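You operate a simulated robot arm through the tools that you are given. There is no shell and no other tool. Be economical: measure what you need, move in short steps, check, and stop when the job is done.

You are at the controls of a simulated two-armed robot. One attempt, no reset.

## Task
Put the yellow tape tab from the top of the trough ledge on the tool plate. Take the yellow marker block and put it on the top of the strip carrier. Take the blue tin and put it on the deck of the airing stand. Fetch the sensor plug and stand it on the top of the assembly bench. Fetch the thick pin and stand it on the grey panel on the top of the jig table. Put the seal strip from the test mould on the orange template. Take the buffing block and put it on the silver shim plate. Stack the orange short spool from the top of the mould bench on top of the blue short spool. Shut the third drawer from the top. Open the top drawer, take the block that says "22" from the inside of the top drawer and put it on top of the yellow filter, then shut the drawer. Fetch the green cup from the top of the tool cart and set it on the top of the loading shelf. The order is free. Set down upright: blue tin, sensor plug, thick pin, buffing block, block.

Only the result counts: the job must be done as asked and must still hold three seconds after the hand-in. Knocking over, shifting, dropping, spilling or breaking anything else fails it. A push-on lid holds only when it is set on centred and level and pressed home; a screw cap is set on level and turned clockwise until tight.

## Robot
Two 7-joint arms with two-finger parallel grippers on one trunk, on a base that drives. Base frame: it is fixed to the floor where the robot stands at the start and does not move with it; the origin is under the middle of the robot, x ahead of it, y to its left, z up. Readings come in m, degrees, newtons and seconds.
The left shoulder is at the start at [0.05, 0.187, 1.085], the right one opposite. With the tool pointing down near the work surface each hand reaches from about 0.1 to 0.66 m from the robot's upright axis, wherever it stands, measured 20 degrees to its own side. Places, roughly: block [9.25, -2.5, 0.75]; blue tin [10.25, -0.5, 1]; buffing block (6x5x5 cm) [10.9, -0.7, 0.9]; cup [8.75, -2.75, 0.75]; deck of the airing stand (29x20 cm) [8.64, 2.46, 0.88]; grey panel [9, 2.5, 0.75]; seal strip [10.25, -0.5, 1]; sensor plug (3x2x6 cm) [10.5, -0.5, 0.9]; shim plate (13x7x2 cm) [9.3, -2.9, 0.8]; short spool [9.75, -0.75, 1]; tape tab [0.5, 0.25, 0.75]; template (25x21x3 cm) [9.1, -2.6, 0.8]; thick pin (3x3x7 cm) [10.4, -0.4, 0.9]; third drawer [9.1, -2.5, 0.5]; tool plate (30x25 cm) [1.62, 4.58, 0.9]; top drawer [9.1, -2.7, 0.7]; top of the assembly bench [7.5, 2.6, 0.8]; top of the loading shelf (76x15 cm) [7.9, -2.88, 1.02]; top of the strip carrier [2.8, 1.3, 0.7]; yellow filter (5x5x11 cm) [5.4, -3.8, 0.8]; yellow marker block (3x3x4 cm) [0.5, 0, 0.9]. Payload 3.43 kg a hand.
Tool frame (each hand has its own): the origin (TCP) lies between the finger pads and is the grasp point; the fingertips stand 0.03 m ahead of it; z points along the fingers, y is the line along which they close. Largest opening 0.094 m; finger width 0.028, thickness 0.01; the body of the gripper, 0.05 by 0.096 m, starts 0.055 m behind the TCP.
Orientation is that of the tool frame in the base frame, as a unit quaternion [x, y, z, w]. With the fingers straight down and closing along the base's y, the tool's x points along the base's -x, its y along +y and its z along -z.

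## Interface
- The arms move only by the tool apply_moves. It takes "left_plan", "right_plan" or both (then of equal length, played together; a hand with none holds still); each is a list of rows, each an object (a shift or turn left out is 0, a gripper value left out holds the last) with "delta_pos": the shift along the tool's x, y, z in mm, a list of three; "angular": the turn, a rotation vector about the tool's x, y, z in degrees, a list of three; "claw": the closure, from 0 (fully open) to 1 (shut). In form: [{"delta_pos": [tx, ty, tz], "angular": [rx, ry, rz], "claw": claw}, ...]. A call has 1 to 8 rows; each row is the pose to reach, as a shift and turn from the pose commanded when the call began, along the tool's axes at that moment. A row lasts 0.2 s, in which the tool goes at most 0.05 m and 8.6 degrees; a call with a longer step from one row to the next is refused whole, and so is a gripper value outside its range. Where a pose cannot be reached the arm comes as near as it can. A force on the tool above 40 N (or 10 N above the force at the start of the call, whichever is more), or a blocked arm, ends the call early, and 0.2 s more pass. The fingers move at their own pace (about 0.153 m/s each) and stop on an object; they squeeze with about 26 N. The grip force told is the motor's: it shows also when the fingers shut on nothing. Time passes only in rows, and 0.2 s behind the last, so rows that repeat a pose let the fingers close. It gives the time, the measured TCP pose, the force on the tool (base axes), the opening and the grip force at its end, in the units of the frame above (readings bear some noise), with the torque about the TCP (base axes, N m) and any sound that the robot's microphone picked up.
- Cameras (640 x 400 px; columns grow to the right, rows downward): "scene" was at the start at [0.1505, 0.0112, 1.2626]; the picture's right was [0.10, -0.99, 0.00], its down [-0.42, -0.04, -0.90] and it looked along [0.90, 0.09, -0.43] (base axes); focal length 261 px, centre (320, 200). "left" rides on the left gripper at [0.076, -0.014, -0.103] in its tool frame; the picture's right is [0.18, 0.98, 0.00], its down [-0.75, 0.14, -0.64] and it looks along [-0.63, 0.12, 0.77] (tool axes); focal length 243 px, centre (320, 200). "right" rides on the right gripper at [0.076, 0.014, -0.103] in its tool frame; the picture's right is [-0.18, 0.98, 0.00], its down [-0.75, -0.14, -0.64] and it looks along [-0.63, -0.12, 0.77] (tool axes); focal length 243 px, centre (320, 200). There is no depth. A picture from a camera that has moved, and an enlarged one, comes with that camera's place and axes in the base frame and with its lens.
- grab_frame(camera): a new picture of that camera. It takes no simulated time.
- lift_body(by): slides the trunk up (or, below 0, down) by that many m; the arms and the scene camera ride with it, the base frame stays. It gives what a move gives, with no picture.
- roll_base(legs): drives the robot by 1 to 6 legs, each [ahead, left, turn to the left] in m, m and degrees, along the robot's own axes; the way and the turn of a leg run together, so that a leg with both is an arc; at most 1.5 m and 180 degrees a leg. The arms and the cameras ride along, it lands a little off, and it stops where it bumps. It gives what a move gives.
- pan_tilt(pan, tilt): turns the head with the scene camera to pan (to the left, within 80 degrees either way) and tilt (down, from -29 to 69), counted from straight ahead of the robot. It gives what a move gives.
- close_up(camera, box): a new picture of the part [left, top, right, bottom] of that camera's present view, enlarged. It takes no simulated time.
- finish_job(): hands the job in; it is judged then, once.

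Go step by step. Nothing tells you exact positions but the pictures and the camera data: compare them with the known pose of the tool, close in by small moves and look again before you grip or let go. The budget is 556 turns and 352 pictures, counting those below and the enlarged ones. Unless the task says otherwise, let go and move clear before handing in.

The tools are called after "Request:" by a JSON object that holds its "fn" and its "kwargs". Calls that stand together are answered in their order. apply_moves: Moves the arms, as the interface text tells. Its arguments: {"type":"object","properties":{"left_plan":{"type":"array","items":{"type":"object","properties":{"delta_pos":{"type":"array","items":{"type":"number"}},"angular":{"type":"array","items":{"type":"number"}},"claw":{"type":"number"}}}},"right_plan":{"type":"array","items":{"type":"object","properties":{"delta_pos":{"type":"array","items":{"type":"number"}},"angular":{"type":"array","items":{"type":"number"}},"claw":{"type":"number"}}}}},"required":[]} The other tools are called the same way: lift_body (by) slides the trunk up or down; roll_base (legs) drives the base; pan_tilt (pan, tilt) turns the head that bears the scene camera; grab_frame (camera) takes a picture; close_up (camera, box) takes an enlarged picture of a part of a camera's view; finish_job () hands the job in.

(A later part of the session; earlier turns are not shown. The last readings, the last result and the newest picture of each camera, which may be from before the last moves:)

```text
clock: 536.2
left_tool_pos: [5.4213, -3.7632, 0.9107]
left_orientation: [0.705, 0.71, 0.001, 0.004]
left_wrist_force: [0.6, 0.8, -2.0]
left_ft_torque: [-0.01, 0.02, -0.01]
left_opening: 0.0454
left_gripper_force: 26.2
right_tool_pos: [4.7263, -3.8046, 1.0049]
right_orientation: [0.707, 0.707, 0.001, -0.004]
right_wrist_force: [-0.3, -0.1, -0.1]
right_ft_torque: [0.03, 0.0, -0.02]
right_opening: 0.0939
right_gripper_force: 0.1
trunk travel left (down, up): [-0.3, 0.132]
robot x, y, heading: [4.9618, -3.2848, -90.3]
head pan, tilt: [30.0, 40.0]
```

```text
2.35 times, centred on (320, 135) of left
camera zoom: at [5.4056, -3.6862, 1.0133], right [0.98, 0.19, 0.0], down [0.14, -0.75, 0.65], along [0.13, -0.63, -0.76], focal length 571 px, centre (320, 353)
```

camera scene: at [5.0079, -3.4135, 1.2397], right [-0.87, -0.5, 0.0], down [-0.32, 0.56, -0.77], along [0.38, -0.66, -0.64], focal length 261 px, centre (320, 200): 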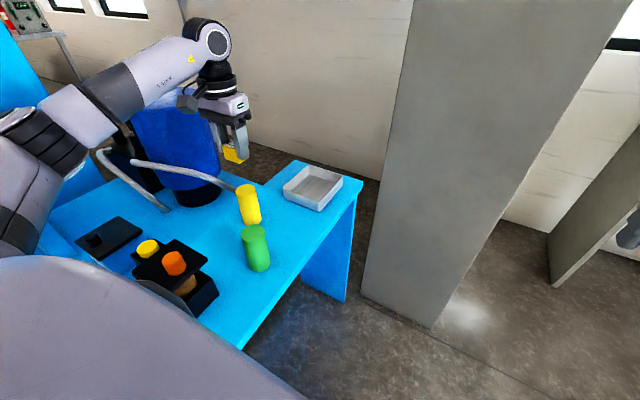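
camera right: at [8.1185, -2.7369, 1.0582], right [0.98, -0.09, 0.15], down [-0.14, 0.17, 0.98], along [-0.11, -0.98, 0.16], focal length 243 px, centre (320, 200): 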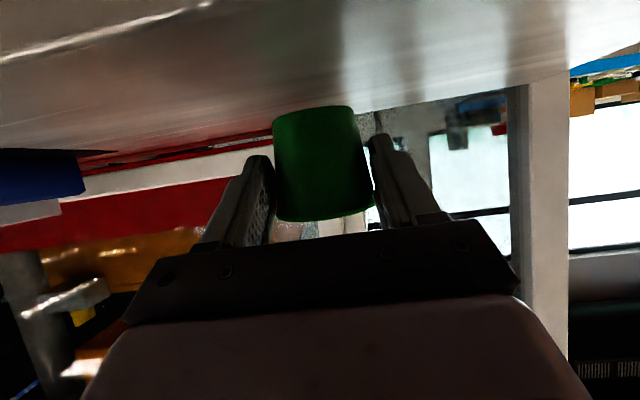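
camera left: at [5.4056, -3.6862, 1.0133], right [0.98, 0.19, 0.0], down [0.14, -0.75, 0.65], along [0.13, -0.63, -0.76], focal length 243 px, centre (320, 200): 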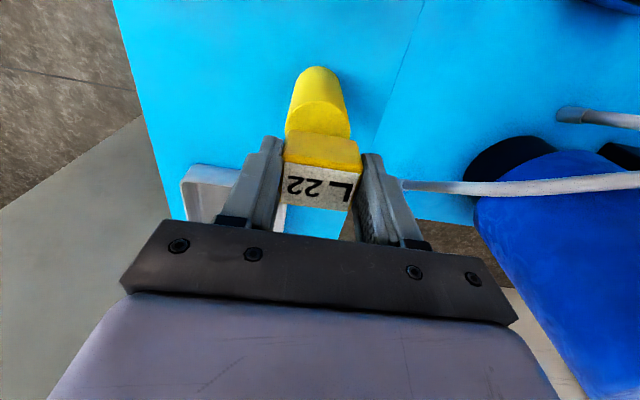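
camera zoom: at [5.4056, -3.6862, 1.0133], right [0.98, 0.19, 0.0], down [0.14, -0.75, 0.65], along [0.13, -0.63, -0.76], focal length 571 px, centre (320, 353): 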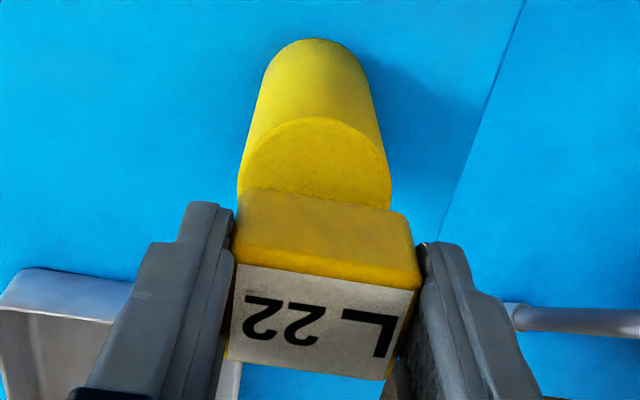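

The block's base centre lines up with the filter axis; about 3 cm to go. Lowering.

Request:
{"fn": "apply_moves", "kwargs": {"left_plan": [{"delta_pos": [0, 0, 12]}, {"delta_pos": [0, 0, 22]}, {"delta_pos": [0, 0, 26]}]}}

Request:
{"fn": "close_up", "kwargs": {"camera": "scene", "box": [215, 150, 275, 210]}}

Request:
{"fn": "close_up", "kwargs": {"camera": "left", "box": [260, 50, 380, 220]}}

```text
clock: 537.0
left_tool_pos: [5.4217, -3.7625, 0.8864]
left_orientation: [0.705, 0.709, 0.0, 0.004]
left_wrist_force: [0.3, 0.1, 6.6]
left_ft_torque: [0.06, 0.15, -0.04]
left_opening: 0.0453
left_gripper_force: 26.2
right_tool_pos: [4.7266, -3.8038, 1.0055]
right_orientation: [0.707, 0.707, 0.0, -0.003]
right_wrist_force: [0.4, -0.6, -1.1]
right_ft_torque: [0.01, -0.01, 0.02]
right_opening: 0.094
right_gripper_force: 0.1
trunk travel left (down, up): [-0.3, 0.132]
robot x, y, heading: [4.9661, -3.2809, -90.3]
head pan, tilt: [30.0, 40.0]
```

```text
6.67 times, centred on (245, 180) of scene
camera zoom: at [5.0071, -3.4128, 1.24], right [-0.87, -0.5, 0.0], down [-0.32, 0.56, -0.77], along [0.38, -0.66, -0.64], focal length 1742 px, centre (820, 333)
```

zoom: 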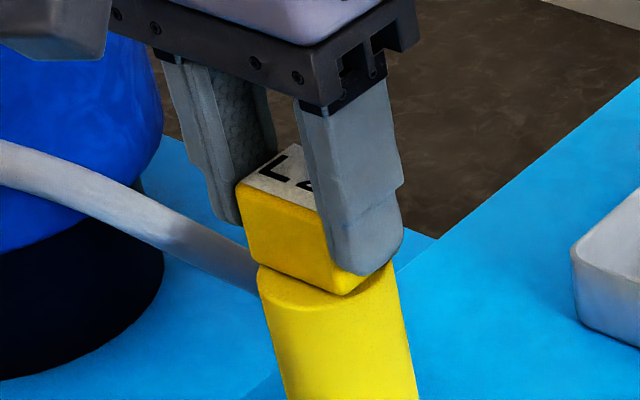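

```text
2.35 times, centred on (320, 135) of left
camera zoom: at [5.4058, -3.6857, 0.9895], right [0.98, 0.19, 0.0], down [0.14, -0.75, 0.65], along [0.13, -0.64, -0.76], focal length 571 px, centre (320, 353)
```

zoom: 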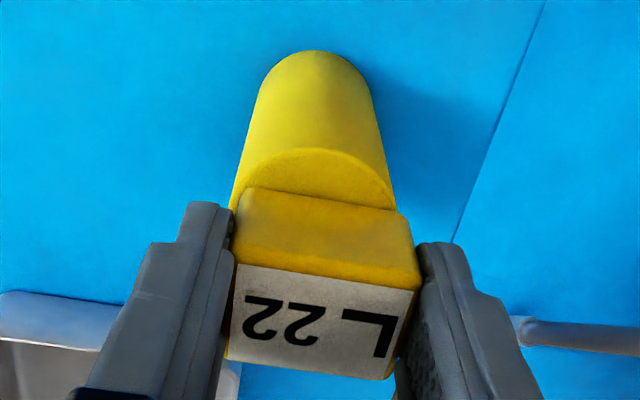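

Touching (6.6 N). The block is ~6 mm too far back; I'll lift slightly, shift 6 mm toward me and set down again.

Request:
{"fn": "apply_moves", "kwargs": {"left_plan": [{"delta_pos": [0, 0, -8]}, {"delta_pos": [6, 0, -8]}, {"delta_pos": [6, 0, -2]}, {"delta_pos": [6, 0, 1]}, {"delta_pos": [6, 0, 2]}]}}

Request:
{"fn": "close_up", "kwargs": {"camera": "scene", "box": [215, 150, 275, 210]}}

Request:
{"fn": "close_up", "kwargs": {"camera": "left", "box": [260, 50, 380, 220]}}

```text
clock: 538.2
left_tool_pos: [5.4218, -3.7557, 0.8866]
left_orientation: [0.704, 0.71, -0.001, 0.007]
left_wrist_force: [2.1, 2.2, 21.5]
left_ft_torque: [0.28, 0.06, -0.01]
left_opening: 0.0454
left_gripper_force: 26.2
right_tool_pos: [4.7254, -3.8028, 1.007]
right_orientation: [0.707, 0.707, -0.001, -0.003]
right_wrist_force: [0.0, 0.4, 0.2]
right_ft_torque: [-0.05, -0.02, -0.02]
right_opening: 0.094
right_gripper_force: 0.1
trunk travel left (down, up): [-0.3, 0.132]
robot x, y, heading: [4.9645, -3.2801, -90.1]
head pan, tilt: [30.0, 40.0]
```

```text
6.67 times, centred on (245, 180) of scene
camera zoom: at [5.0063, -3.4115, 1.2404], right [-0.87, -0.5, 0.0], down [-0.32, 0.56, -0.77], along [0.38, -0.66, -0.64], focal length 1742 px, centre (820, 333)
```

zoom: 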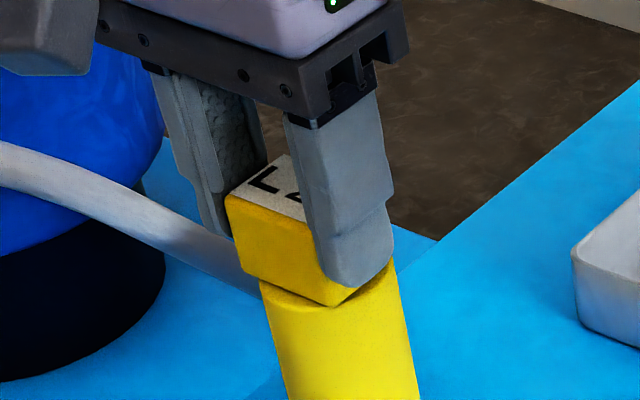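

```text
2.35 times, centred on (320, 135) of left
camera zoom: at [5.4051, -3.6788, 0.989], right [0.98, 0.19, 0.0], down [0.14, -0.75, 0.65], along [0.13, -0.64, -0.76], focal length 571 px, centre (320, 353)
```

zoom: 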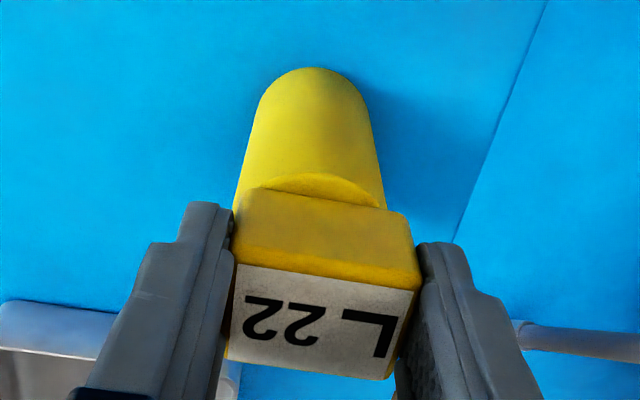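

Well centred now. Relieve the push, open gently and rise.

Request:
{"fn": "apply_moves", "kwargs": {"left_plan": [{"delta_pos": [0, 0, -5]}, {"delta_pos": [0, 0, -5]}, {"delta_pos": [0, 0, -5], "claw": 0.45}, {"delta_pos": [0, 0, -5], "claw": 0.3}, {"delta_pos": [0, 0, -5], "claw": 0.3}, {"delta_pos": [0, 0, -40], "claw": 0.3}, {"delta_pos": [0, 0, -85]}, {"delta_pos": [0, 0, -130]}]}}

Request:
{"fn": "close_up", "kwargs": {"camera": "scene", "box": [205, 140, 285, 220]}}

Request:
{"fn": "grab_frame", "kwargs": {"camera": "left"}}

```text
clock: 540.0
left_tool_pos: [5.4189, -3.7536, 1.0125]
left_orientation: [0.705, 0.71, 0.001, 0.004]
left_wrist_force: [-0.8, 0.8, 0.4]
left_ft_torque: [0.0, -0.02, -0.02]
left_opening: 0.0658
left_gripper_force: 0.0
right_tool_pos: [4.7261, -3.8033, 1.0058]
right_orientation: [0.707, 0.707, 0.001, -0.004]
right_wrist_force: [-0.4, 0.4, 0.7]
right_ft_torque: [0.0, -0.02, 0.01]
right_opening: 0.0942
right_gripper_force: 0.1
trunk travel left (down, up): [-0.3, 0.132]
robot x, y, heading: [4.9653, -3.2809, -89.9]
head pan, tilt: [30.0, 40.0]
```

```text
5.00 times, centred on (245, 180) of scene
camera zoom: at [5.0072, -3.413, 1.2398], right [-0.87, -0.5, 0.0], down [-0.32, 0.56, -0.77], along [0.38, -0.66, -0.64], focal length 1306 px, centre (695, 300)
```

zoom: 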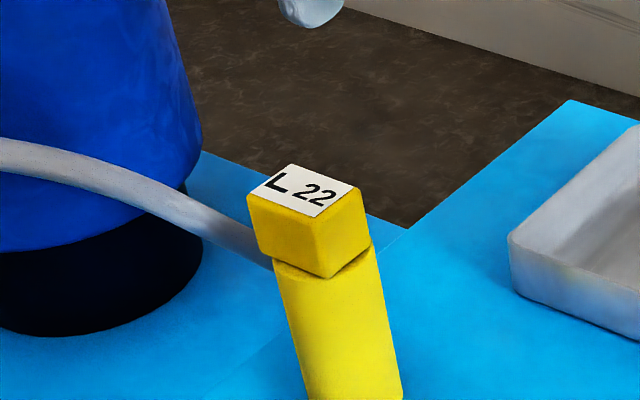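

```text
128 pictures are left
camera left: at [5.4039, -3.6781, 1.1165], right [0.98, 0.19, 0.01], down [0.14, -0.75, 0.65], along [0.13, -0.63, -0.76], focal length 243 px, centre (320, 200)
```

left: 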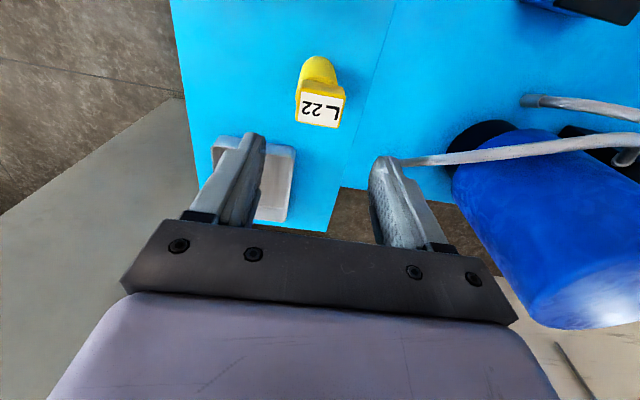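

The "22" block rests on the filter. Retracting and driving back toward the rear of the mould bench, turning to face it.

Request:
{"fn": "apply_moves", "kwargs": {"left_plan": [{"delta_pos": [10, -35, -15]}, {"delta_pos": [20, -72, -30]}, {"delta_pos": [35, -109, -45]}, {"delta_pos": [50, -146, -60]}, {"delta_pos": [70, -180, -75]}, {"delta_pos": [90, -215, -85]}, {"delta_pos": [105, -250, -90]}]}}

Request:
{"fn": "roll_base", "kwargs": {"legs": [[-0.2, 0, 0], [0, 0.6, 0], [-1.4, 0, 0], [0, 0.6, 0], [0, 0, 90], [0, 0, 90]]}}

```text
clock: 541.6
left_tool_pos: [5.17, -3.6539, 1.1014]
left_orientation: [0.704, 0.71, 0.001, 0.004]
left_wrist_force: [-0.2, 0.2, -0.2]
left_ft_torque: [-0.03, 0.0, -0.01]
left_opening: 0.0657
left_gripper_force: 0.0
right_tool_pos: [4.7265, -3.8031, 1.0052]
right_orientation: [0.707, 0.707, 0.0, -0.004]
right_wrist_force: [-0.5, 0.6, -0.2]
right_ft_torque: [0.02, 0.02, -0.02]
right_opening: 0.094
right_gripper_force: 0.0
trunk travel left (down, up): [-0.3, 0.132]
robot x, y, heading: [4.9665, -3.2862, -90.1]
head pan, tilt: [30.0, 40.0]
```

```text
clock: 563.5
left_tool_pos: [5.9956, -1.2995, 1.1014]
left_orientation: [-0.694, 0.72, 0.003, -0.001]
left_wrist_force: [-0.4, 0.2, -0.1]
left_ft_torque: [0.03, 0.0, -0.03]
left_opening: 0.0658
left_gripper_force: 0.0
right_tool_pos: [6.4468, -1.169, 1.0061]
right_orientation: [-0.691, 0.722, -0.004, 0.001]
right_wrist_force: [-0.1, -0.4, 0.6]
right_ft_torque: [-0.01, -0.01, 0.02]
right_opening: 0.0943
right_gripper_force: 0.1
trunk travel left (down, up): [-0.3, 0.132]
robot x, y, heading: [6.1849, -1.6809, 87.6]
head pan, tilt: [30.0, 40.0]
```

Request:
{"fn": "apply_moves", "kwargs": {"right_plan": [{"delta_pos": [40, 0, -25]}, {"delta_pos": [80, 0, -50]}, {"delta_pos": [120, 0, -75]}, {"delta_pos": [140, 0, -110]}]}}

Request:
{"fn": "roll_base", "kwargs": {"legs": [[0, -1.5, 2.4], [0, -1.5, 0], [0, -0.85, 0]]}}

Request:
{"fn": "pan_tilt", "kwargs": {"pan": 0, "tilt": 35}}

Request:
{"fn": "grab_frame", "kwargs": {"camera": "scene"}}

```text
clock: 564.5
left_tool_pos: [5.9952, -1.3001, 1.1017]
left_orientation: [-0.694, 0.72, 0.002, 0.0]
left_wrist_force: [0.8, 0.4, 0.0]
left_ft_torque: [-0.01, 0.02, 0.01]
left_opening: 0.0656
left_gripper_force: 0.0
right_tool_pos: [6.441, -1.3102, 1.1161]
right_orientation: [-0.692, 0.722, -0.004, -0.001]
right_wrist_force: [-0.1, 0.3, -0.7]
right_ft_torque: [-0.03, 0.0, -0.01]
right_opening: 0.094
right_gripper_force: 0.0
trunk travel left (down, up): [-0.3, 0.132]
robot x, y, heading: [6.186, -1.68, 87.7]
head pan, tilt: [30.0, 40.0]
```

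```text
clock: 583.0
left_tool_pos: [9.8089, -1.3533, 1.1012]
left_orientation: [-0.706, 0.708, 0.002, -0.001]
left_wrist_force: [0.0, 0.0, -0.9]
left_ft_torque: [0.01, -0.01, -0.02]
left_opening: 0.066
left_gripper_force: 0.0
right_tool_pos: [10.2537, -1.3484, 1.1161]
right_orientation: [-0.704, 0.71, -0.004, 0.001]
right_wrist_force: [0.3, -0.7, -1.3]
right_ft_torque: [0.0, -0.02, 0.03]
right_opening: 0.094
right_gripper_force: 0.0
trunk travel left (down, up): [-0.3, 0.132]
robot x, y, heading: [10.0117, -1.7295, 89.4]
head pan, tilt: [30.0, 40.0]
```

```text
clock: 583.9
left_tool_pos: [9.8083, -1.3533, 1.1008]
left_orientation: [-0.707, 0.707, 0.003, 0.0]
left_wrist_force: [0.2, -0.4, 0.5]
left_ft_torque: [0.0, 0.0, 0.01]
left_opening: 0.0658
left_gripper_force: 0.2
right_tool_pos: [10.2534, -1.3478, 1.1166]
right_orientation: [-0.704, 0.71, -0.004, 0.0]
right_wrist_force: [0.8, 0.6, -0.1]
right_ft_torque: [0.01, -0.01, -0.02]
right_opening: 0.094
right_gripper_force: 0.1
trunk travel left (down, up): [-0.3, 0.132]
robot x, y, heading: [10.0116, -1.7268, 89.3]
head pan, tilt: [0.0, 35.0]
```

```text
127 pictures are left
camera scene: at [10.0138, -1.578, 1.2473], right [1.0, -0.01, 0.0], down [0.0, -0.57, -0.82], along [0.01, 0.82, -0.57], focal length 261 px, centre (320, 200)
```

scene: 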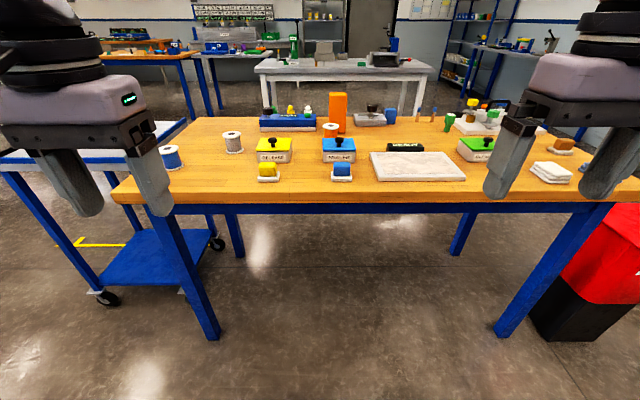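

I can see all spools from the back: the orange one stands behind the blue box next to the tall orange box. Moving closer to measure.

Request:
{"fn": "roll_base", "kwargs": {"legs": [[0.36, 0.05, 0.6]]}}

Request:
{"fn": "pan_tilt", "kwargs": {"pan": 0, "tilt": 40}}

Request:
{"fn": "grab_frame", "kwargs": {"camera": "scene"}}

Request:
{"fn": "close_up", "kwargs": {"camera": "scene", "box": [240, 70, 440, 210]}}

```text
clock: 586.3
left_tool_pos: [9.7513, -0.9913, 1.1023]
left_orientation: [0.713, -0.701, -0.003, 0.0]
left_wrist_force: [-0.5, -0.9, -0.3]
left_ft_torque: [0.01, 0.01, 0.04]
left_opening: 0.0655
left_gripper_force: 0.1
right_tool_pos: [10.1959, -0.9767, 1.1165]
right_orientation: [0.709, -0.705, 0.005, 0.0]
right_wrist_force: [-0.3, 0.2, 0.1]
right_ft_torque: [0.0, -0.01, -0.03]
right_opening: 0.0941
right_gripper_force: 0.1
trunk travel left (down, up): [-0.3, 0.132]
robot x, y, heading: [9.96, -1.3625, 90.5]
head pan, tilt: [0.0, 35.0]
```

```text
clock: 586.9
left_tool_pos: [9.7524, -0.9898, 1.1014]
left_orientation: [0.713, -0.701, -0.003, 0.001]
left_wrist_force: [0.2, -0.2, -0.3]
left_ft_torque: [0.02, -0.04, 0.01]
left_opening: 0.0658
left_gripper_force: 0.0
right_tool_pos: [10.196, -0.9768, 1.1161]
right_orientation: [0.71, -0.704, 0.004, 0.001]
right_wrist_force: [-0.1, 0.5, 0.9]
right_ft_torque: [0.02, 0.02, 0.01]
right_opening: 0.0941
right_gripper_force: 0.1
trunk travel left (down, up): [-0.3, 0.132]
robot x, y, heading: [9.9613, -1.3603, 90.7]
head pan, tilt: [0.0, 40.0]
```

```text
126 pictures are left
camera scene: at [9.961, -1.2154, 1.2398], right [1.0, 0.01, 0.0], down [0.01, -0.64, -0.77], along [-0.01, 0.77, -0.64], focal length 261 px, centre (320, 200)
```

scene: 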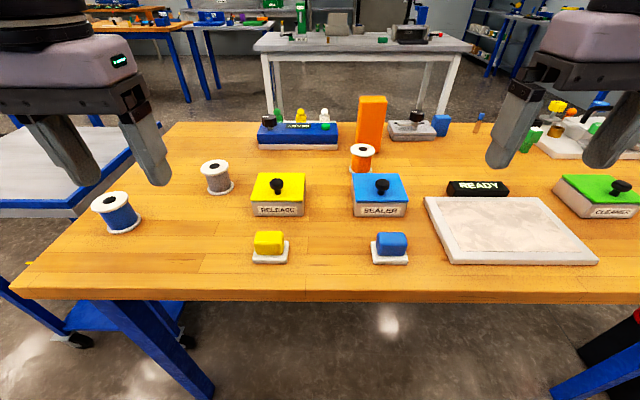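

```text
2.86 times, centred on (340, 140) of scene
camera zoom: at [9.961, -1.2154, 1.2398], right [1.0, 0.01, 0.0], down [0.01, -0.64, -0.77], along [-0.01, 0.77, -0.64], focal length 747 px, centre (263, 371)
```

zoom: 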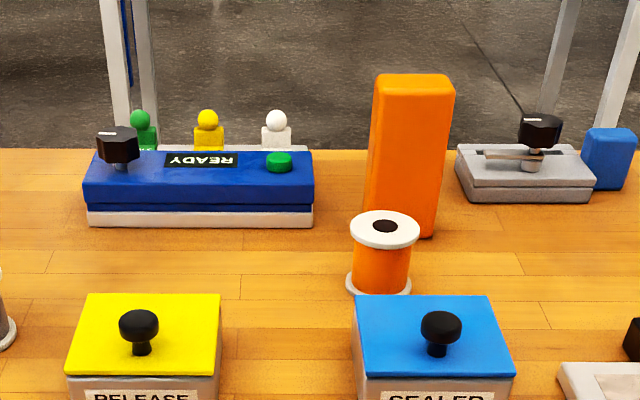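

Orange spool at (10.059, −0.635), top z≈0.92; blue spool near (9.56, −0.83). With a slight 20° pitch the left hand can do both from this side. Shift right 0.3 m first.

Request:
{"fn": "roll_base", "kwargs": {"legs": [[0.0, -0.29, -0.6], [0.04, 0, 0]]}}

Request:
{"fn": "apply_moves", "kwargs": {"left_plan": [{"delta_pos": [-40, 0, 0], "angular": [0, -5, 0], "claw": 0}, {"delta_pos": [-80, 0, 5], "angular": [0, -10, 0]}, {"delta_pos": [-120, 0, 15], "angular": [0, -15, 0]}, {"delta_pos": [-160, 0, 30], "angular": [0, -20, 0]}, {"delta_pos": [-195, 0, 55], "angular": [0, -20, 0]}]}}

Request:
{"fn": "grab_frame", "kwargs": {"camera": "left"}}

Request:
{"fn": "grab_frame", "kwargs": {"camera": "scene"}}

```text
clock: 589.4
left_tool_pos: [10.0464, -0.9471, 1.101]
left_orientation: [0.707, -0.707, -0.003, 0.0]
left_wrist_force: [-0.1, -0.7, 0.0]
left_ft_torque: [-0.04, -0.01, 0.02]
left_opening: 0.0657
left_gripper_force: 0.0
right_tool_pos: [10.4913, -0.9392, 1.1157]
right_orientation: [-0.704, 0.71, -0.004, -0.001]
right_wrist_force: [-0.8, -0.8, 0.8]
right_ft_torque: [0.02, 0.0, 0.0]
right_opening: 0.0942
right_gripper_force: 0.0
trunk travel left (down, up): [-0.3, 0.132]
robot x, y, heading: [10.2518, -1.3148, 89.4]
head pan, tilt: [0.0, 40.0]
```

```text
clock: 590.6
left_tool_pos: [10.0441, -0.7526, 1.0453]
left_orientation: [-0.696, 0.696, 0.127, 0.122]
left_wrist_force: [-0.4, 0.2, -0.7]
left_ft_torque: [0.02, -0.01, 0.02]
left_opening: 0.0942
left_gripper_force: 0.1
right_tool_pos: [10.4914, -0.9399, 1.117]
right_orientation: [-0.705, 0.709, -0.004, 0.0]
right_wrist_force: [1.4, 0.0, 0.7]
right_ft_torque: [-0.01, 0.01, 0.0]
right_opening: 0.094
right_gripper_force: 0.0
trunk travel left (down, up): [-0.3, 0.132]
robot x, y, heading: [10.2486, -1.3226, 89.7]
head pan, tilt: [0.0, 40.0]
```

```text
124 pictures are left
camera left: at [10.0594, -0.8588, 1.116], right [-0.98, -0.17, -0.06], down [-0.14, 0.48, 0.86], along [-0.12, 0.86, -0.5], focal length 243 px, centre (320, 200)
```

left: 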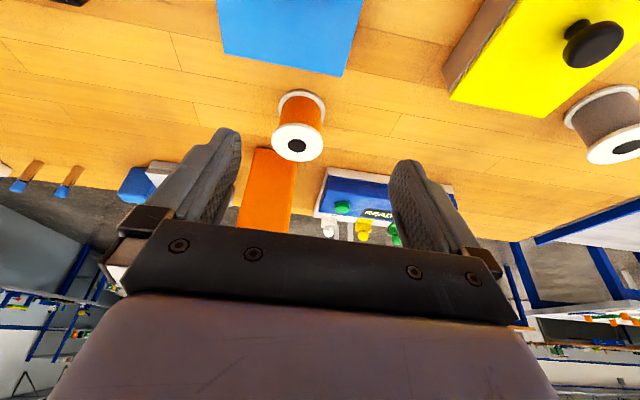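

```text
123 pictures are left
camera scene: at [10.2522, -1.1744, 1.2397], right [1.0, -0.01, 0.0], down [0.0, -0.64, -0.77], along [0.0, 0.77, -0.64], focal length 261 px, centre (320, 200)
```

scene: 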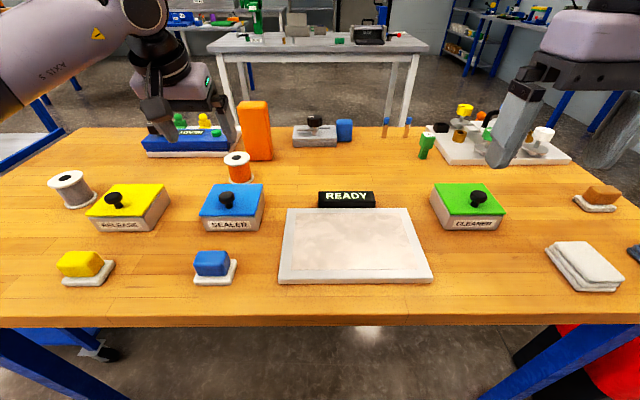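

Spool top centre: (10.062, −0.650, 0.928). Moving above it.

Request:
{"fn": "apply_moves", "kwargs": {"left_plan": [{"delta_pos": [-24, -6, 36]}, {"delta_pos": [-49, -12, 72]}, {"delta_pos": [-73, -18, 107]}]}}

Request:
{"fn": "grab_frame", "kwargs": {"camera": "left"}}

Request:
{"fn": "close_up", "kwargs": {"camera": "scene", "box": [140, 80, 340, 220]}}

```text
clock: 591.4
left_tool_pos: [10.0646, -0.6466, 0.9694]
left_orientation: [-0.696, 0.696, 0.126, 0.122]
left_wrist_force: [0.2, -0.1, 0.5]
left_ft_torque: [-0.04, -0.05, -0.02]
left_opening: 0.094
left_gripper_force: 0.0
right_tool_pos: [10.4913, -0.9396, 1.1161]
right_orientation: [-0.704, 0.71, -0.004, 0.0]
right_wrist_force: [0.2, -0.1, 0.9]
right_ft_torque: [0.01, -0.01, -0.04]
right_opening: 0.0939
right_gripper_force: 0.0
trunk travel left (down, up): [-0.3, 0.132]
robot x, y, heading: [10.2506, -1.3231, 89.8]
head pan, tilt: [0.0, 40.0]
```

```text
122 pictures are left
camera left: at [10.0783, -0.7529, 1.0404], right [-0.98, -0.17, -0.06], down [-0.14, 0.49, 0.86], along [-0.12, 0.86, -0.5], focal length 243 px, centre (320, 200)
```

left: 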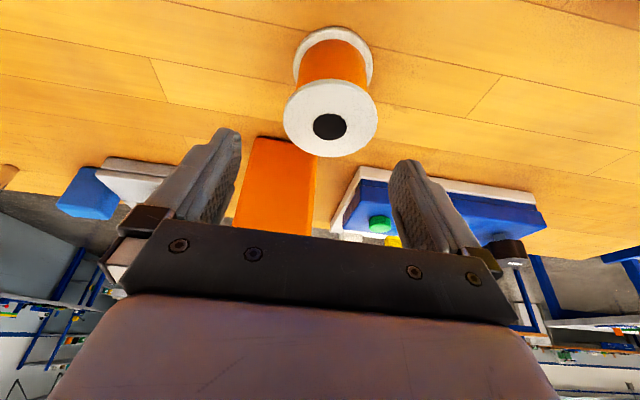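

```text
2.86 times, centred on (240, 150) of scene
camera zoom: at [10.2526, -1.1744, 1.2397], right [1.0, -0.01, 0.0], down [0.0, -0.64, -0.77], along [0.0, 0.77, -0.64], focal length 747 px, centre (549, 343)
```

zoom: 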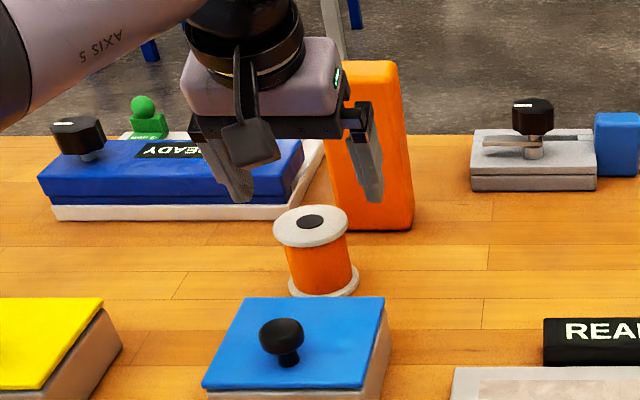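

Aligned within millimetres. Going down around the spool and gripping.

Request:
{"fn": "apply_moves", "kwargs": {"left_plan": [{"delta_pos": [7, 5, 20]}, {"delta_pos": [15, 5, 40]}, {"delta_pos": [22, 5, 59]}, {"delta_pos": [22, 5, 59], "claw": 1}, {"delta_pos": [22, 5, 59], "claw": 1}, {"delta_pos": [22, 5, 59], "claw": 1}]}}

Request:
{"fn": "grab_frame", "kwargs": {"camera": "left"}}

Request:
{"fn": "close_up", "kwargs": {"camera": "scene", "box": [140, 80, 340, 220]}}

```text
clock: 592.8
left_tool_pos: [10.0586, -0.6462, 0.9087]
left_orientation: [-0.696, 0.696, 0.125, 0.122]
left_wrist_force: [0.4, 0.3, -0.1]
left_ft_torque: [0.0, 0.04, 0.02]
left_opening: 0.062
left_gripper_force: 26.2
right_tool_pos: [10.4909, -0.9396, 1.1157]
right_orientation: [-0.705, 0.709, -0.004, -0.001]
right_wrist_force: [0.0, 0.7, -0.4]
right_ft_torque: [0.0, -0.02, -0.02]
right_opening: 0.0943
right_gripper_force: 0.0
trunk travel left (down, up): [-0.3, 0.132]
robot x, y, heading: [10.2521, -1.3213, 89.6]
head pan, tilt: [0.0, 40.0]
```

```text
120 pictures are left
camera left: at [10.073, -0.7526, 0.9792], right [-0.98, -0.17, -0.06], down [-0.14, 0.49, 0.86], along [-0.12, 0.86, -0.5], focal length 243 px, centre (320, 200)
```

left: 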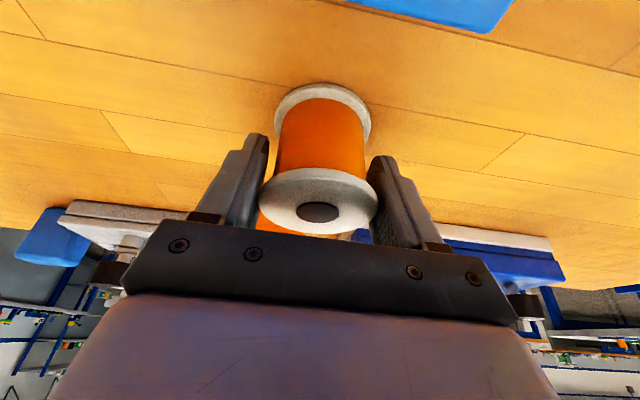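

```text
2.86 times, centred on (240, 150) of scene
camera zoom: at [10.2521, -1.1747, 1.2397], right [1.0, -0.01, 0.0], down [0.0, -0.64, -0.77], along [0.0, 0.77, -0.64], focal length 747 px, centre (549, 343)
```

zoom: 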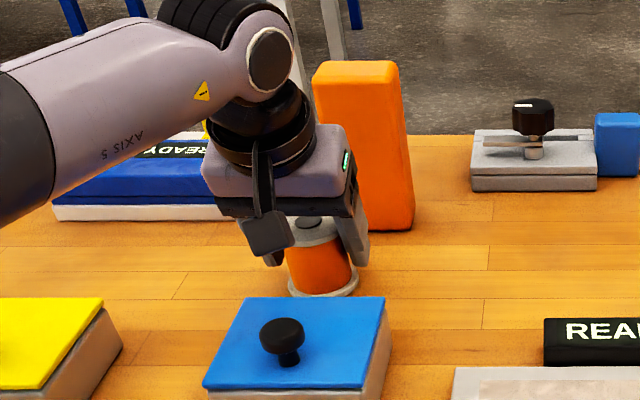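

Gripped on the flange. Lifting clear and pulling back.

Request:
{"fn": "apply_moves", "kwargs": {"left_plan": [{"delta_pos": [-14, 0, -37]}, {"delta_pos": [-28, 0, -75]}, {"delta_pos": [-42, 0, -112]}, {"delta_pos": [-56, 0, -150]}, {"delta_pos": [-20, 0, -163]}, {"delta_pos": [20, 0, -178]}, {"delta_pos": [60, 0, -193]}]}}

Request:
{"fn": "grab_frame", "kwargs": {"camera": "left"}}

Request:
{"fn": "roll_base", "kwargs": {"legs": [[-0.02, 0.5, 0]]}}

Request:
{"fn": "pan_tilt", "kwargs": {"pan": 8, "tilt": 42}}

Request:
{"fn": "grab_frame", "kwargs": {"camera": "scene"}}

```text
clock: 594.4
left_tool_pos: [10.0579, -0.7711, 1.07]
left_orientation: [0.697, -0.695, -0.126, -0.122]
left_wrist_force: [-0.4, -0.8, -1.0]
left_ft_torque: [-0.01, 0.0, 0.01]
left_opening: 0.0622
left_gripper_force: 26.5
right_tool_pos: [10.4903, -0.9404, 1.1161]
right_orientation: [-0.705, 0.709, -0.003, -0.001]
right_wrist_force: [0.4, -0.1, 0.1]
right_ft_torque: [-0.02, -0.05, -0.04]
right_opening: 0.0939
right_gripper_force: 0.0
trunk travel left (down, up): [-0.3, 0.132]
robot x, y, heading: [10.2517, -1.3249, 89.5]
head pan, tilt: [0.0, 40.0]
```

```text
118 pictures are left
camera left: at [10.0729, -0.8781, 1.1401], right [-0.98, -0.18, -0.06], down [-0.14, 0.48, 0.86], along [-0.12, 0.86, -0.5], focal length 243 px, centre (320, 200)
```

left: 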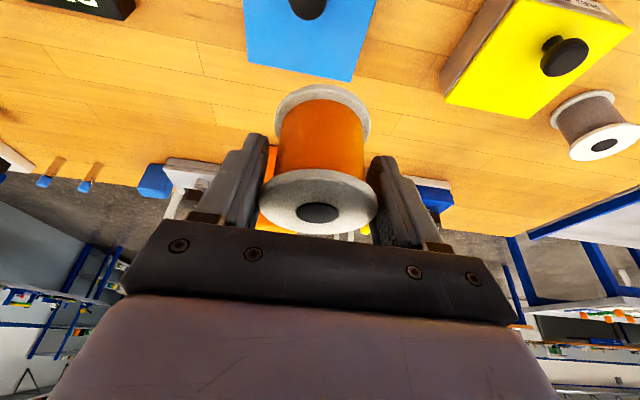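

```text
clock: 597.3
left_tool_pos: [9.5555, -0.7929, 1.069]
left_orientation: [0.7, -0.692, -0.126, -0.122]
left_wrist_force: [-0.3, -0.8, -2.6]
left_ft_torque: [0.04, 0.02, -0.01]
left_opening: 0.0624
left_gripper_force: 26.4
right_tool_pos: [9.9889, -0.957, 1.1177]
right_orientation: [0.709, -0.705, 0.003, 0.001]
right_wrist_force: [0.2, -0.6, -0.4]
right_ft_torque: [-0.01, -0.04, 0.0]
right_opening: 0.094
right_gripper_force: 0.0
trunk travel left (down, up): [-0.3, 0.132]
robot x, y, heading: [9.7549, -1.3405, 90.6]
head pan, tilt: [0.0, 40.0]
```

```text
clock: 598.0
left_tool_pos: [9.556, -0.7924, 1.0696]
left_orientation: [0.701, -0.691, -0.126, -0.121]
left_wrist_force: [-0.4, 0.2, -1.2]
left_ft_torque: [0.02, -0.01, 0.0]
left_opening: 0.0624
left_gripper_force: 25.9
right_tool_pos: [9.9889, -0.958, 1.1167]
right_orientation: [0.71, -0.704, 0.004, 0.0]
right_wrist_force: [0.3, -0.4, 0.2]
right_ft_torque: [0.0, 0.0, 0.01]
right_opening: 0.0942
right_gripper_force: 0.1
trunk travel left (down, up): [-0.3, 0.132]
robot x, y, heading: [9.7548, -1.3404, 90.1]
head pan, tilt: [8.0, 42.0]
```

```text
117 pictures are left
camera scene: at [9.7424, -1.1969, 1.2368], right [0.99, 0.15, 0.0], down [0.1, -0.66, -0.74], along [-0.11, 0.74, -0.67], focal length 261 px, centre (320, 200)
```

scene: 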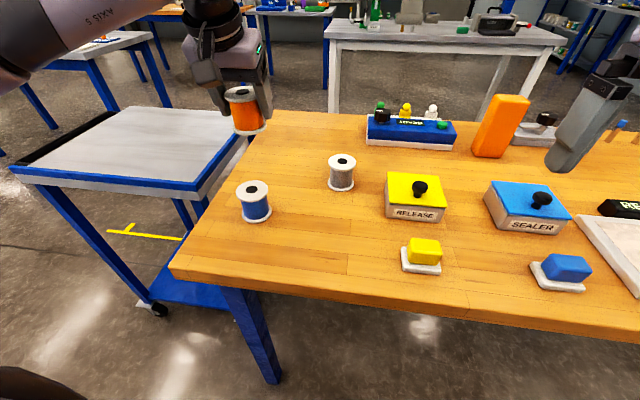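

Now the blue spool is near the left hand; checking through the wrist camera.

Request:
{"fn": "grab_frame", "kwargs": {"camera": "left"}}

Request:
{"fn": "close_up", "kwargs": {"camera": "scene", "box": [190, 70, 370, 230]}}

```text
116 pictures are left
camera left: at [9.5713, -0.8998, 1.1397], right [-0.98, -0.19, -0.06], down [-0.14, 0.48, 0.86], along [-0.13, 0.86, -0.5], focal length 243 px, centre (320, 200)
```

left: 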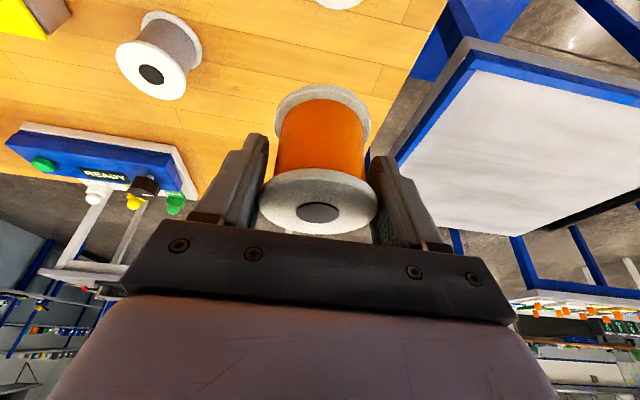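

```text
2.50 times, centred on (280, 150) of scene
camera zoom: at [9.7424, -1.1969, 1.2368], right [0.99, 0.15, 0.0], down [0.1, -0.66, -0.74], along [-0.11, 0.74, -0.67], focal length 653 px, centre (420, 325)
```

zoom: 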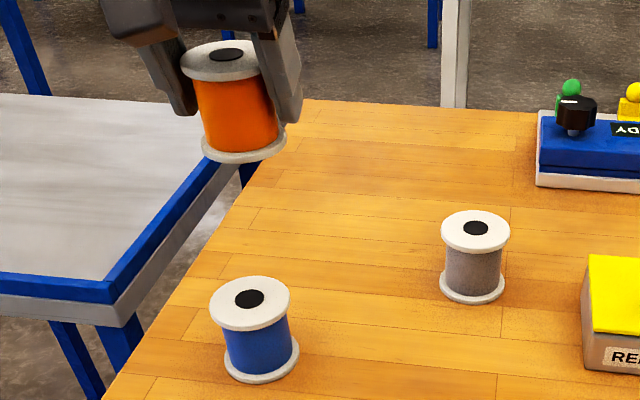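

Blue spool top centre ≈ (9.558, −0.839, 0.919). Bringing the orange spool over it, a few cm above.

Request:
{"fn": "apply_moves", "kwargs": {"left_plan": [{"delta_pos": [23, -1, -8]}, {"delta_pos": [45, -2, -17]}, {"delta_pos": [57, -2, 16]}, {"delta_pos": [68, -2, 46]}]}}

Request:
{"fn": "close_up", "kwargs": {"camera": "scene", "box": [190, 90, 310, 230]}}

Request:
{"fn": "grab_frame", "kwargs": {"camera": "left"}}

```text
clock: 599.0
left_tool_pos: [9.5591, -0.8418, 1.002]
left_orientation: [0.701, -0.692, -0.127, -0.122]
left_wrist_force: [-0.1, 0.0, -1.8]
left_ft_torque: [-0.03, -0.02, 0.0]
left_opening: 0.0625
left_gripper_force: 25.6
right_tool_pos: [9.9899, -0.9555, 1.1169]
right_orientation: [0.709, -0.705, 0.004, 0.0]
right_wrist_force: [-0.1, -0.6, 0.1]
right_ft_torque: [-0.02, 0.02, -0.01]
right_opening: 0.0941
right_gripper_force: 0.0
trunk travel left (down, up): [-0.3, 0.132]
robot x, y, heading: [9.7539, -1.3368, 90.2]
head pan, tilt: [8.0, 42.0]
```

```text
2.86 times, centred on (250, 160) of scene
camera zoom: at [9.7423, -1.1968, 1.2368], right [0.99, 0.15, 0.0], down [0.1, -0.66, -0.74], along [-0.11, 0.73, -0.67], focal length 747 px, centre (520, 314)
```

zoom: 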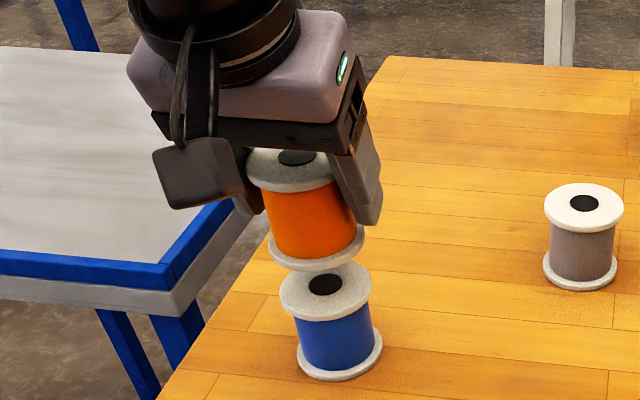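

```text
113 pictures are left
camera left: at [9.5747, -0.9489, 1.0719], right [-0.98, -0.19, -0.06], down [-0.14, 0.48, 0.86], along [-0.13, 0.86, -0.5], focal length 243 px, centre (320, 200)
```

left: 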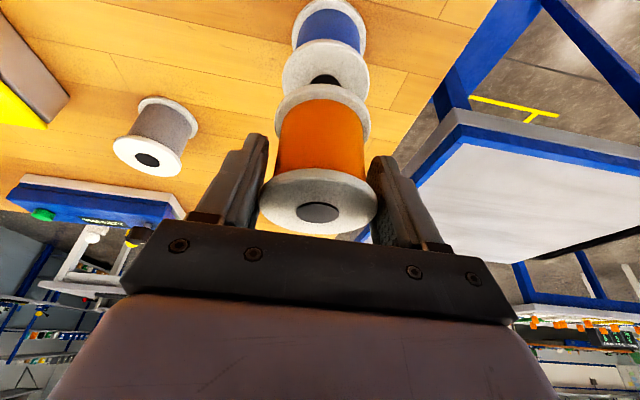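

Laterally aligned. Lowering a little and checking again before contact.

Request:
{"fn": "apply_moves", "kwargs": {"left_plan": [{"delta_pos": [2, 0, 6]}, {"delta_pos": [4, 0, 12]}]}}

Request:
{"fn": "close_up", "kwargs": {"camera": "scene", "box": [215, 130, 295, 220]}}

Request:
{"fn": "close_up", "kwargs": {"camera": "left", "box": [240, 0, 400, 220]}}

```text
clock: 599.6
left_tool_pos: [9.5571, -0.841, 0.9893]
left_orientation: [0.701, -0.692, -0.127, -0.121]
left_wrist_force: [0.1, -0.3, -2.2]
left_ft_torque: [0.01, 0.04, -0.03]
left_opening: 0.062
left_gripper_force: 25.5
right_tool_pos: [9.9902, -0.9575, 1.1159]
right_orientation: [0.709, -0.705, 0.004, 0.0]
right_wrist_force: [0.8, -1.0, 0.1]
right_ft_torque: [0.01, 0.0, 0.03]
right_opening: 0.0942
right_gripper_force: 0.1
trunk travel left (down, up): [-0.3, 0.132]
robot x, y, heading: [9.7559, -1.3407, 90.2]
head pan, tilt: [8.0, 42.0]
```

```text
4.44 times, centred on (255, 175) of scene
camera zoom: at [9.7423, -1.1969, 1.2368], right [0.99, 0.15, 0.0], down [0.1, -0.66, -0.74], along [-0.11, 0.74, -0.67], focal length 1161 px, centre (609, 311)
```

zoom: 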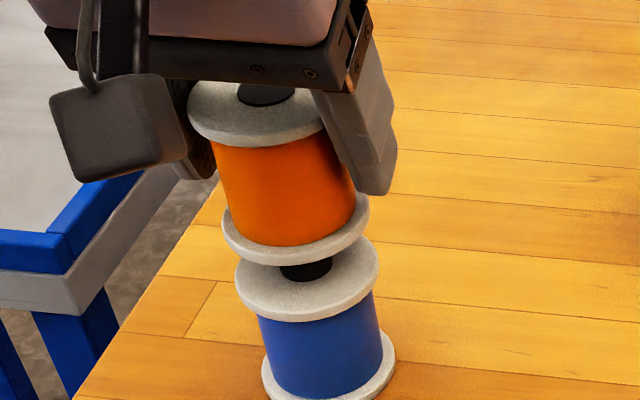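

```text
1.82 times, centred on (320, 110) of left
camera zoom: at [9.5734, -0.9478, 1.0602], right [-0.98, -0.19, -0.06], down [-0.14, 0.48, 0.86], along [-0.13, 0.86, -0.5], focal length 441 px, centre (320, 364)
```

zoom: 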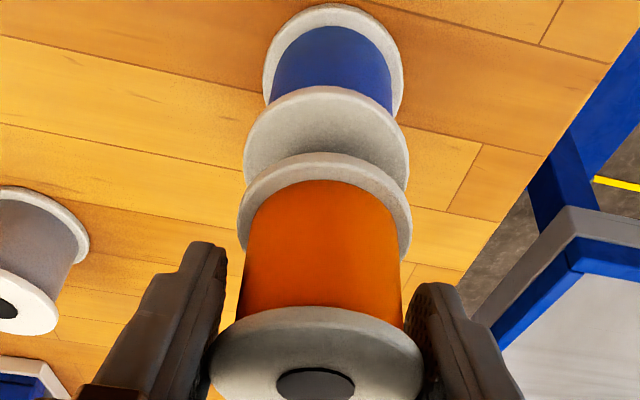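

Very close; I'll shift 5 mm toward me and lower to contact.

Request:
{"fn": "apply_moves", "kwargs": {"left_plan": [{"delta_pos": [5, 0, -2]}, {"delta_pos": [8, 0, 7]}, {"delta_pos": [11, 0, 14]}, {"delta_pos": [12, 0, 18]}]}}

Request:
{"fn": "close_up", "kwargs": {"camera": "scene", "box": [215, 130, 295, 220]}}

Request:
{"fn": "close_up", "kwargs": {"camera": "left", "box": [240, 0, 400, 220]}}

```text
clock: 600.6
left_tool_pos: [9.5577, -0.847, 0.9696]
left_orientation: [0.702, -0.691, -0.126, -0.122]
left_wrist_force: [-0.9, -0.3, 4.5]
left_ft_torque: [-0.09, 0.24, 0.01]
left_opening: 0.0626
left_gripper_force: 26.2
right_tool_pos: [9.9893, -0.9575, 1.1175]
right_orientation: [0.71, -0.704, 0.004, 0.0]
right_wrist_force: [0.1, 0.3, 0.0]
right_ft_torque: [0.0, 0.02, -0.02]
right_opening: 0.0941
right_gripper_force: 0.1
trunk travel left (down, up): [-0.3, 0.132]
robot x, y, heading: [9.7565, -1.3407, 90.4]
head pan, tilt: [8.0, 42.0]
```

```text
4.44 times, centred on (255, 175) of scene
camera zoom: at [9.7423, -1.1976, 1.237], right [0.99, 0.15, 0.0], down [0.1, -0.66, -0.74], along [-0.11, 0.74, -0.67], focal length 1161 px, centre (609, 311)
```

zoom: 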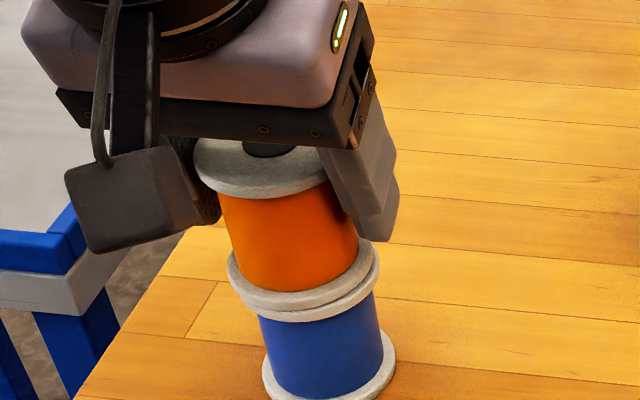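

```text
1.82 times, centred on (320, 110) of left
camera zoom: at [9.5732, -0.9531, 1.0406], right [-0.98, -0.19, -0.06], down [-0.14, 0.48, 0.86], along [-0.13, 0.86, -0.5], focal length 441 px, centre (320, 364)
```

zoom: 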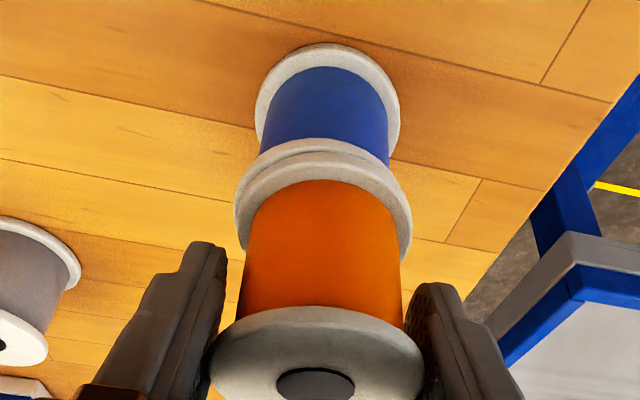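

The orange spool rests concentrically on the blue one (within ~3 mm). Opening and withdrawing.

Request:
{"fn": "apply_moves", "kwargs": {"left_plan": [{"delta_pos": [0, 0, 0], "claw": 0.25}, {"delta_pos": [0, 0, 0], "claw": 0.1}, {"delta_pos": [0, 0, 0], "claw": 0}, {"delta_pos": [0, 0, 0], "claw": 0}, {"delta_pos": [-10, 0, -30]}, {"delta_pos": [-20, 0, -70]}, {"delta_pos": [-30, 0, -110]}, {"delta_pos": [-20, 0, -150]}]}}

Request:
{"fn": "close_up", "kwargs": {"camera": "scene", "box": [195, 110, 315, 240]}}

```text
clock: 602.4
left_tool_pos: [9.5586, -0.8806, 1.1174]
left_orientation: [0.7, -0.692, -0.128, -0.12]
left_wrist_force: [0.2, 0.0, 0.3]
left_ft_torque: [0.02, 0.0, -0.02]
left_opening: 0.0942
left_gripper_force: 0.0
right_tool_pos: [9.9898, -0.9568, 1.1168]
right_orientation: [0.709, -0.705, 0.003, 0.0]
right_wrist_force: [0.3, 0.5, 0.8]
right_ft_torque: [0.0, -0.02, -0.02]
right_opening: 0.0942
right_gripper_force: 0.0
trunk travel left (down, up): [-0.3, 0.132]
robot x, y, heading: [9.7562, -1.3409, 90.3]
head pan, tilt: [8.0, 42.0]
```

```text
3.08 times, centred on (255, 175) of scene
camera zoom: at [9.7425, -1.1975, 1.2368], right [0.99, 0.15, 0.0], down [0.1, -0.66, -0.74], along [-0.11, 0.74, -0.67], focal length 804 px, centre (520, 277)
```

zoom: 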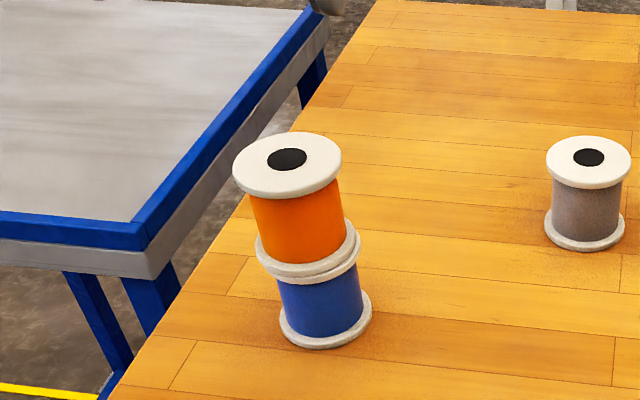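

Spools stacked. Next the buffing block: driving right along the bench.

Request:
{"fn": "roll_base", "kwargs": {"legs": [[0, -0.87, -0.3]]}}

Request:
{"fn": "pan_tilt", "kwargs": {"pan": -10, "tilt": 45}}

Request:
{"fn": "grab_frame", "kwargs": {"camera": "scene"}}

Request:
{"fn": "grab_frame", "kwargs": {"camera": "right"}}

```text
clock: 607.1
left_tool_pos: [10.4437, -0.8744, 1.1169]
left_orientation: [0.7, -0.692, -0.126, -0.122]
left_wrist_force: [0.3, 0.1, 0.1]
left_ft_torque: [0.02, 0.02, 0.01]
left_opening: 0.0943
left_gripper_force: 0.1
right_tool_pos: [10.8739, -0.9511, 1.1154]
right_orientation: [0.71, -0.705, 0.003, 0.001]
right_wrist_force: [0.6, -0.1, -0.2]
right_ft_torque: [0.0, -0.01, 0.0]
right_opening: 0.0941
right_gripper_force: 0.1
trunk travel left (down, up): [-0.3, 0.132]
robot x, y, heading: [10.6396, -1.3325, 90.4]
head pan, tilt: [8.0, 42.0]
```

```text
clock: 607.9
left_tool_pos: [10.4426, -0.874, 1.115]
left_orientation: [0.701, -0.691, -0.126, -0.121]
left_wrist_force: [-0.3, 0.0, 0.3]
left_ft_torque: [-0.01, -0.01, 0.01]
left_opening: 0.0943
left_gripper_force: 0.1
right_tool_pos: [10.873, -0.951, 1.1173]
right_orientation: [0.709, -0.705, 0.004, 0.0]
right_wrist_force: [-1.3, -0.5, 0.2]
right_ft_torque: [-0.03, 0.0, -0.02]
right_opening: 0.0941
right_gripper_force: 0.0
trunk travel left (down, up): [-0.3, 0.132]
robot x, y, heading: [10.6423, -1.3357, 90.3]
head pan, tilt: [-10.0, 45.0]
```

```text
107 pictures are left
camera scene: at [10.6521, -1.1936, 1.2325], right [0.99, -0.17, 0.0], down [-0.12, -0.7, -0.71], along [0.12, 0.7, -0.71], focal length 261 px, centre (320, 200)
```

scene: 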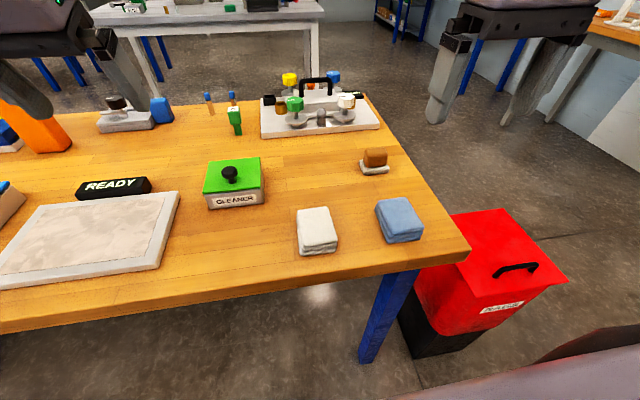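

```text
106 pictures are left
camera right: at [10.8595, -1.0265, 1.2192], right [-0.98, 0.18, -0.01], down [0.13, 0.76, 0.64], along [0.12, 0.63, -0.77], focal length 243 px, centre (320, 200)
```

right: 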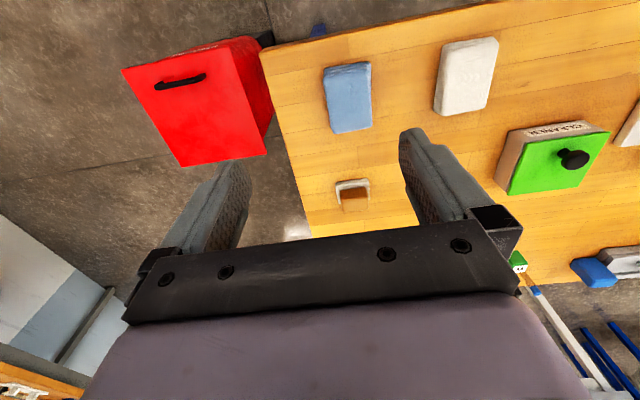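

Request:
{"fn": "close_up", "kwargs": {"camera": "scene", "box": [330, 120, 430, 200]}}

Request:
{"fn": "close_up", "kwargs": {"camera": "right", "box": [300, 150, 420, 250]}}

```text
5.00 times, centred on (380, 160) of scene
camera zoom: at [10.6521, -1.1936, 1.2325], right [0.99, -0.17, 0.0], down [-0.12, -0.7, -0.71], along [0.12, 0.7, -0.71], focal length 1306 px, centre (20, 400)
```

zoom: 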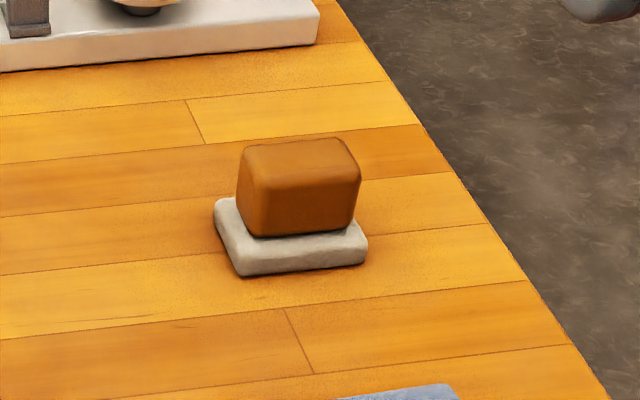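

```text
4.00 times, centred on (360, 200) of right
camera zoom: at [10.8595, -1.0265, 1.2192], right [-0.98, 0.18, -0.01], down [0.13, 0.76, 0.64], along [0.12, 0.63, -0.77], focal length 970 px, centre (160, 200)
```

zoom: 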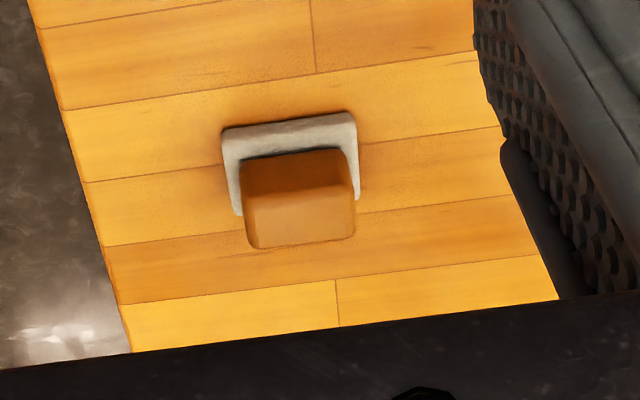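

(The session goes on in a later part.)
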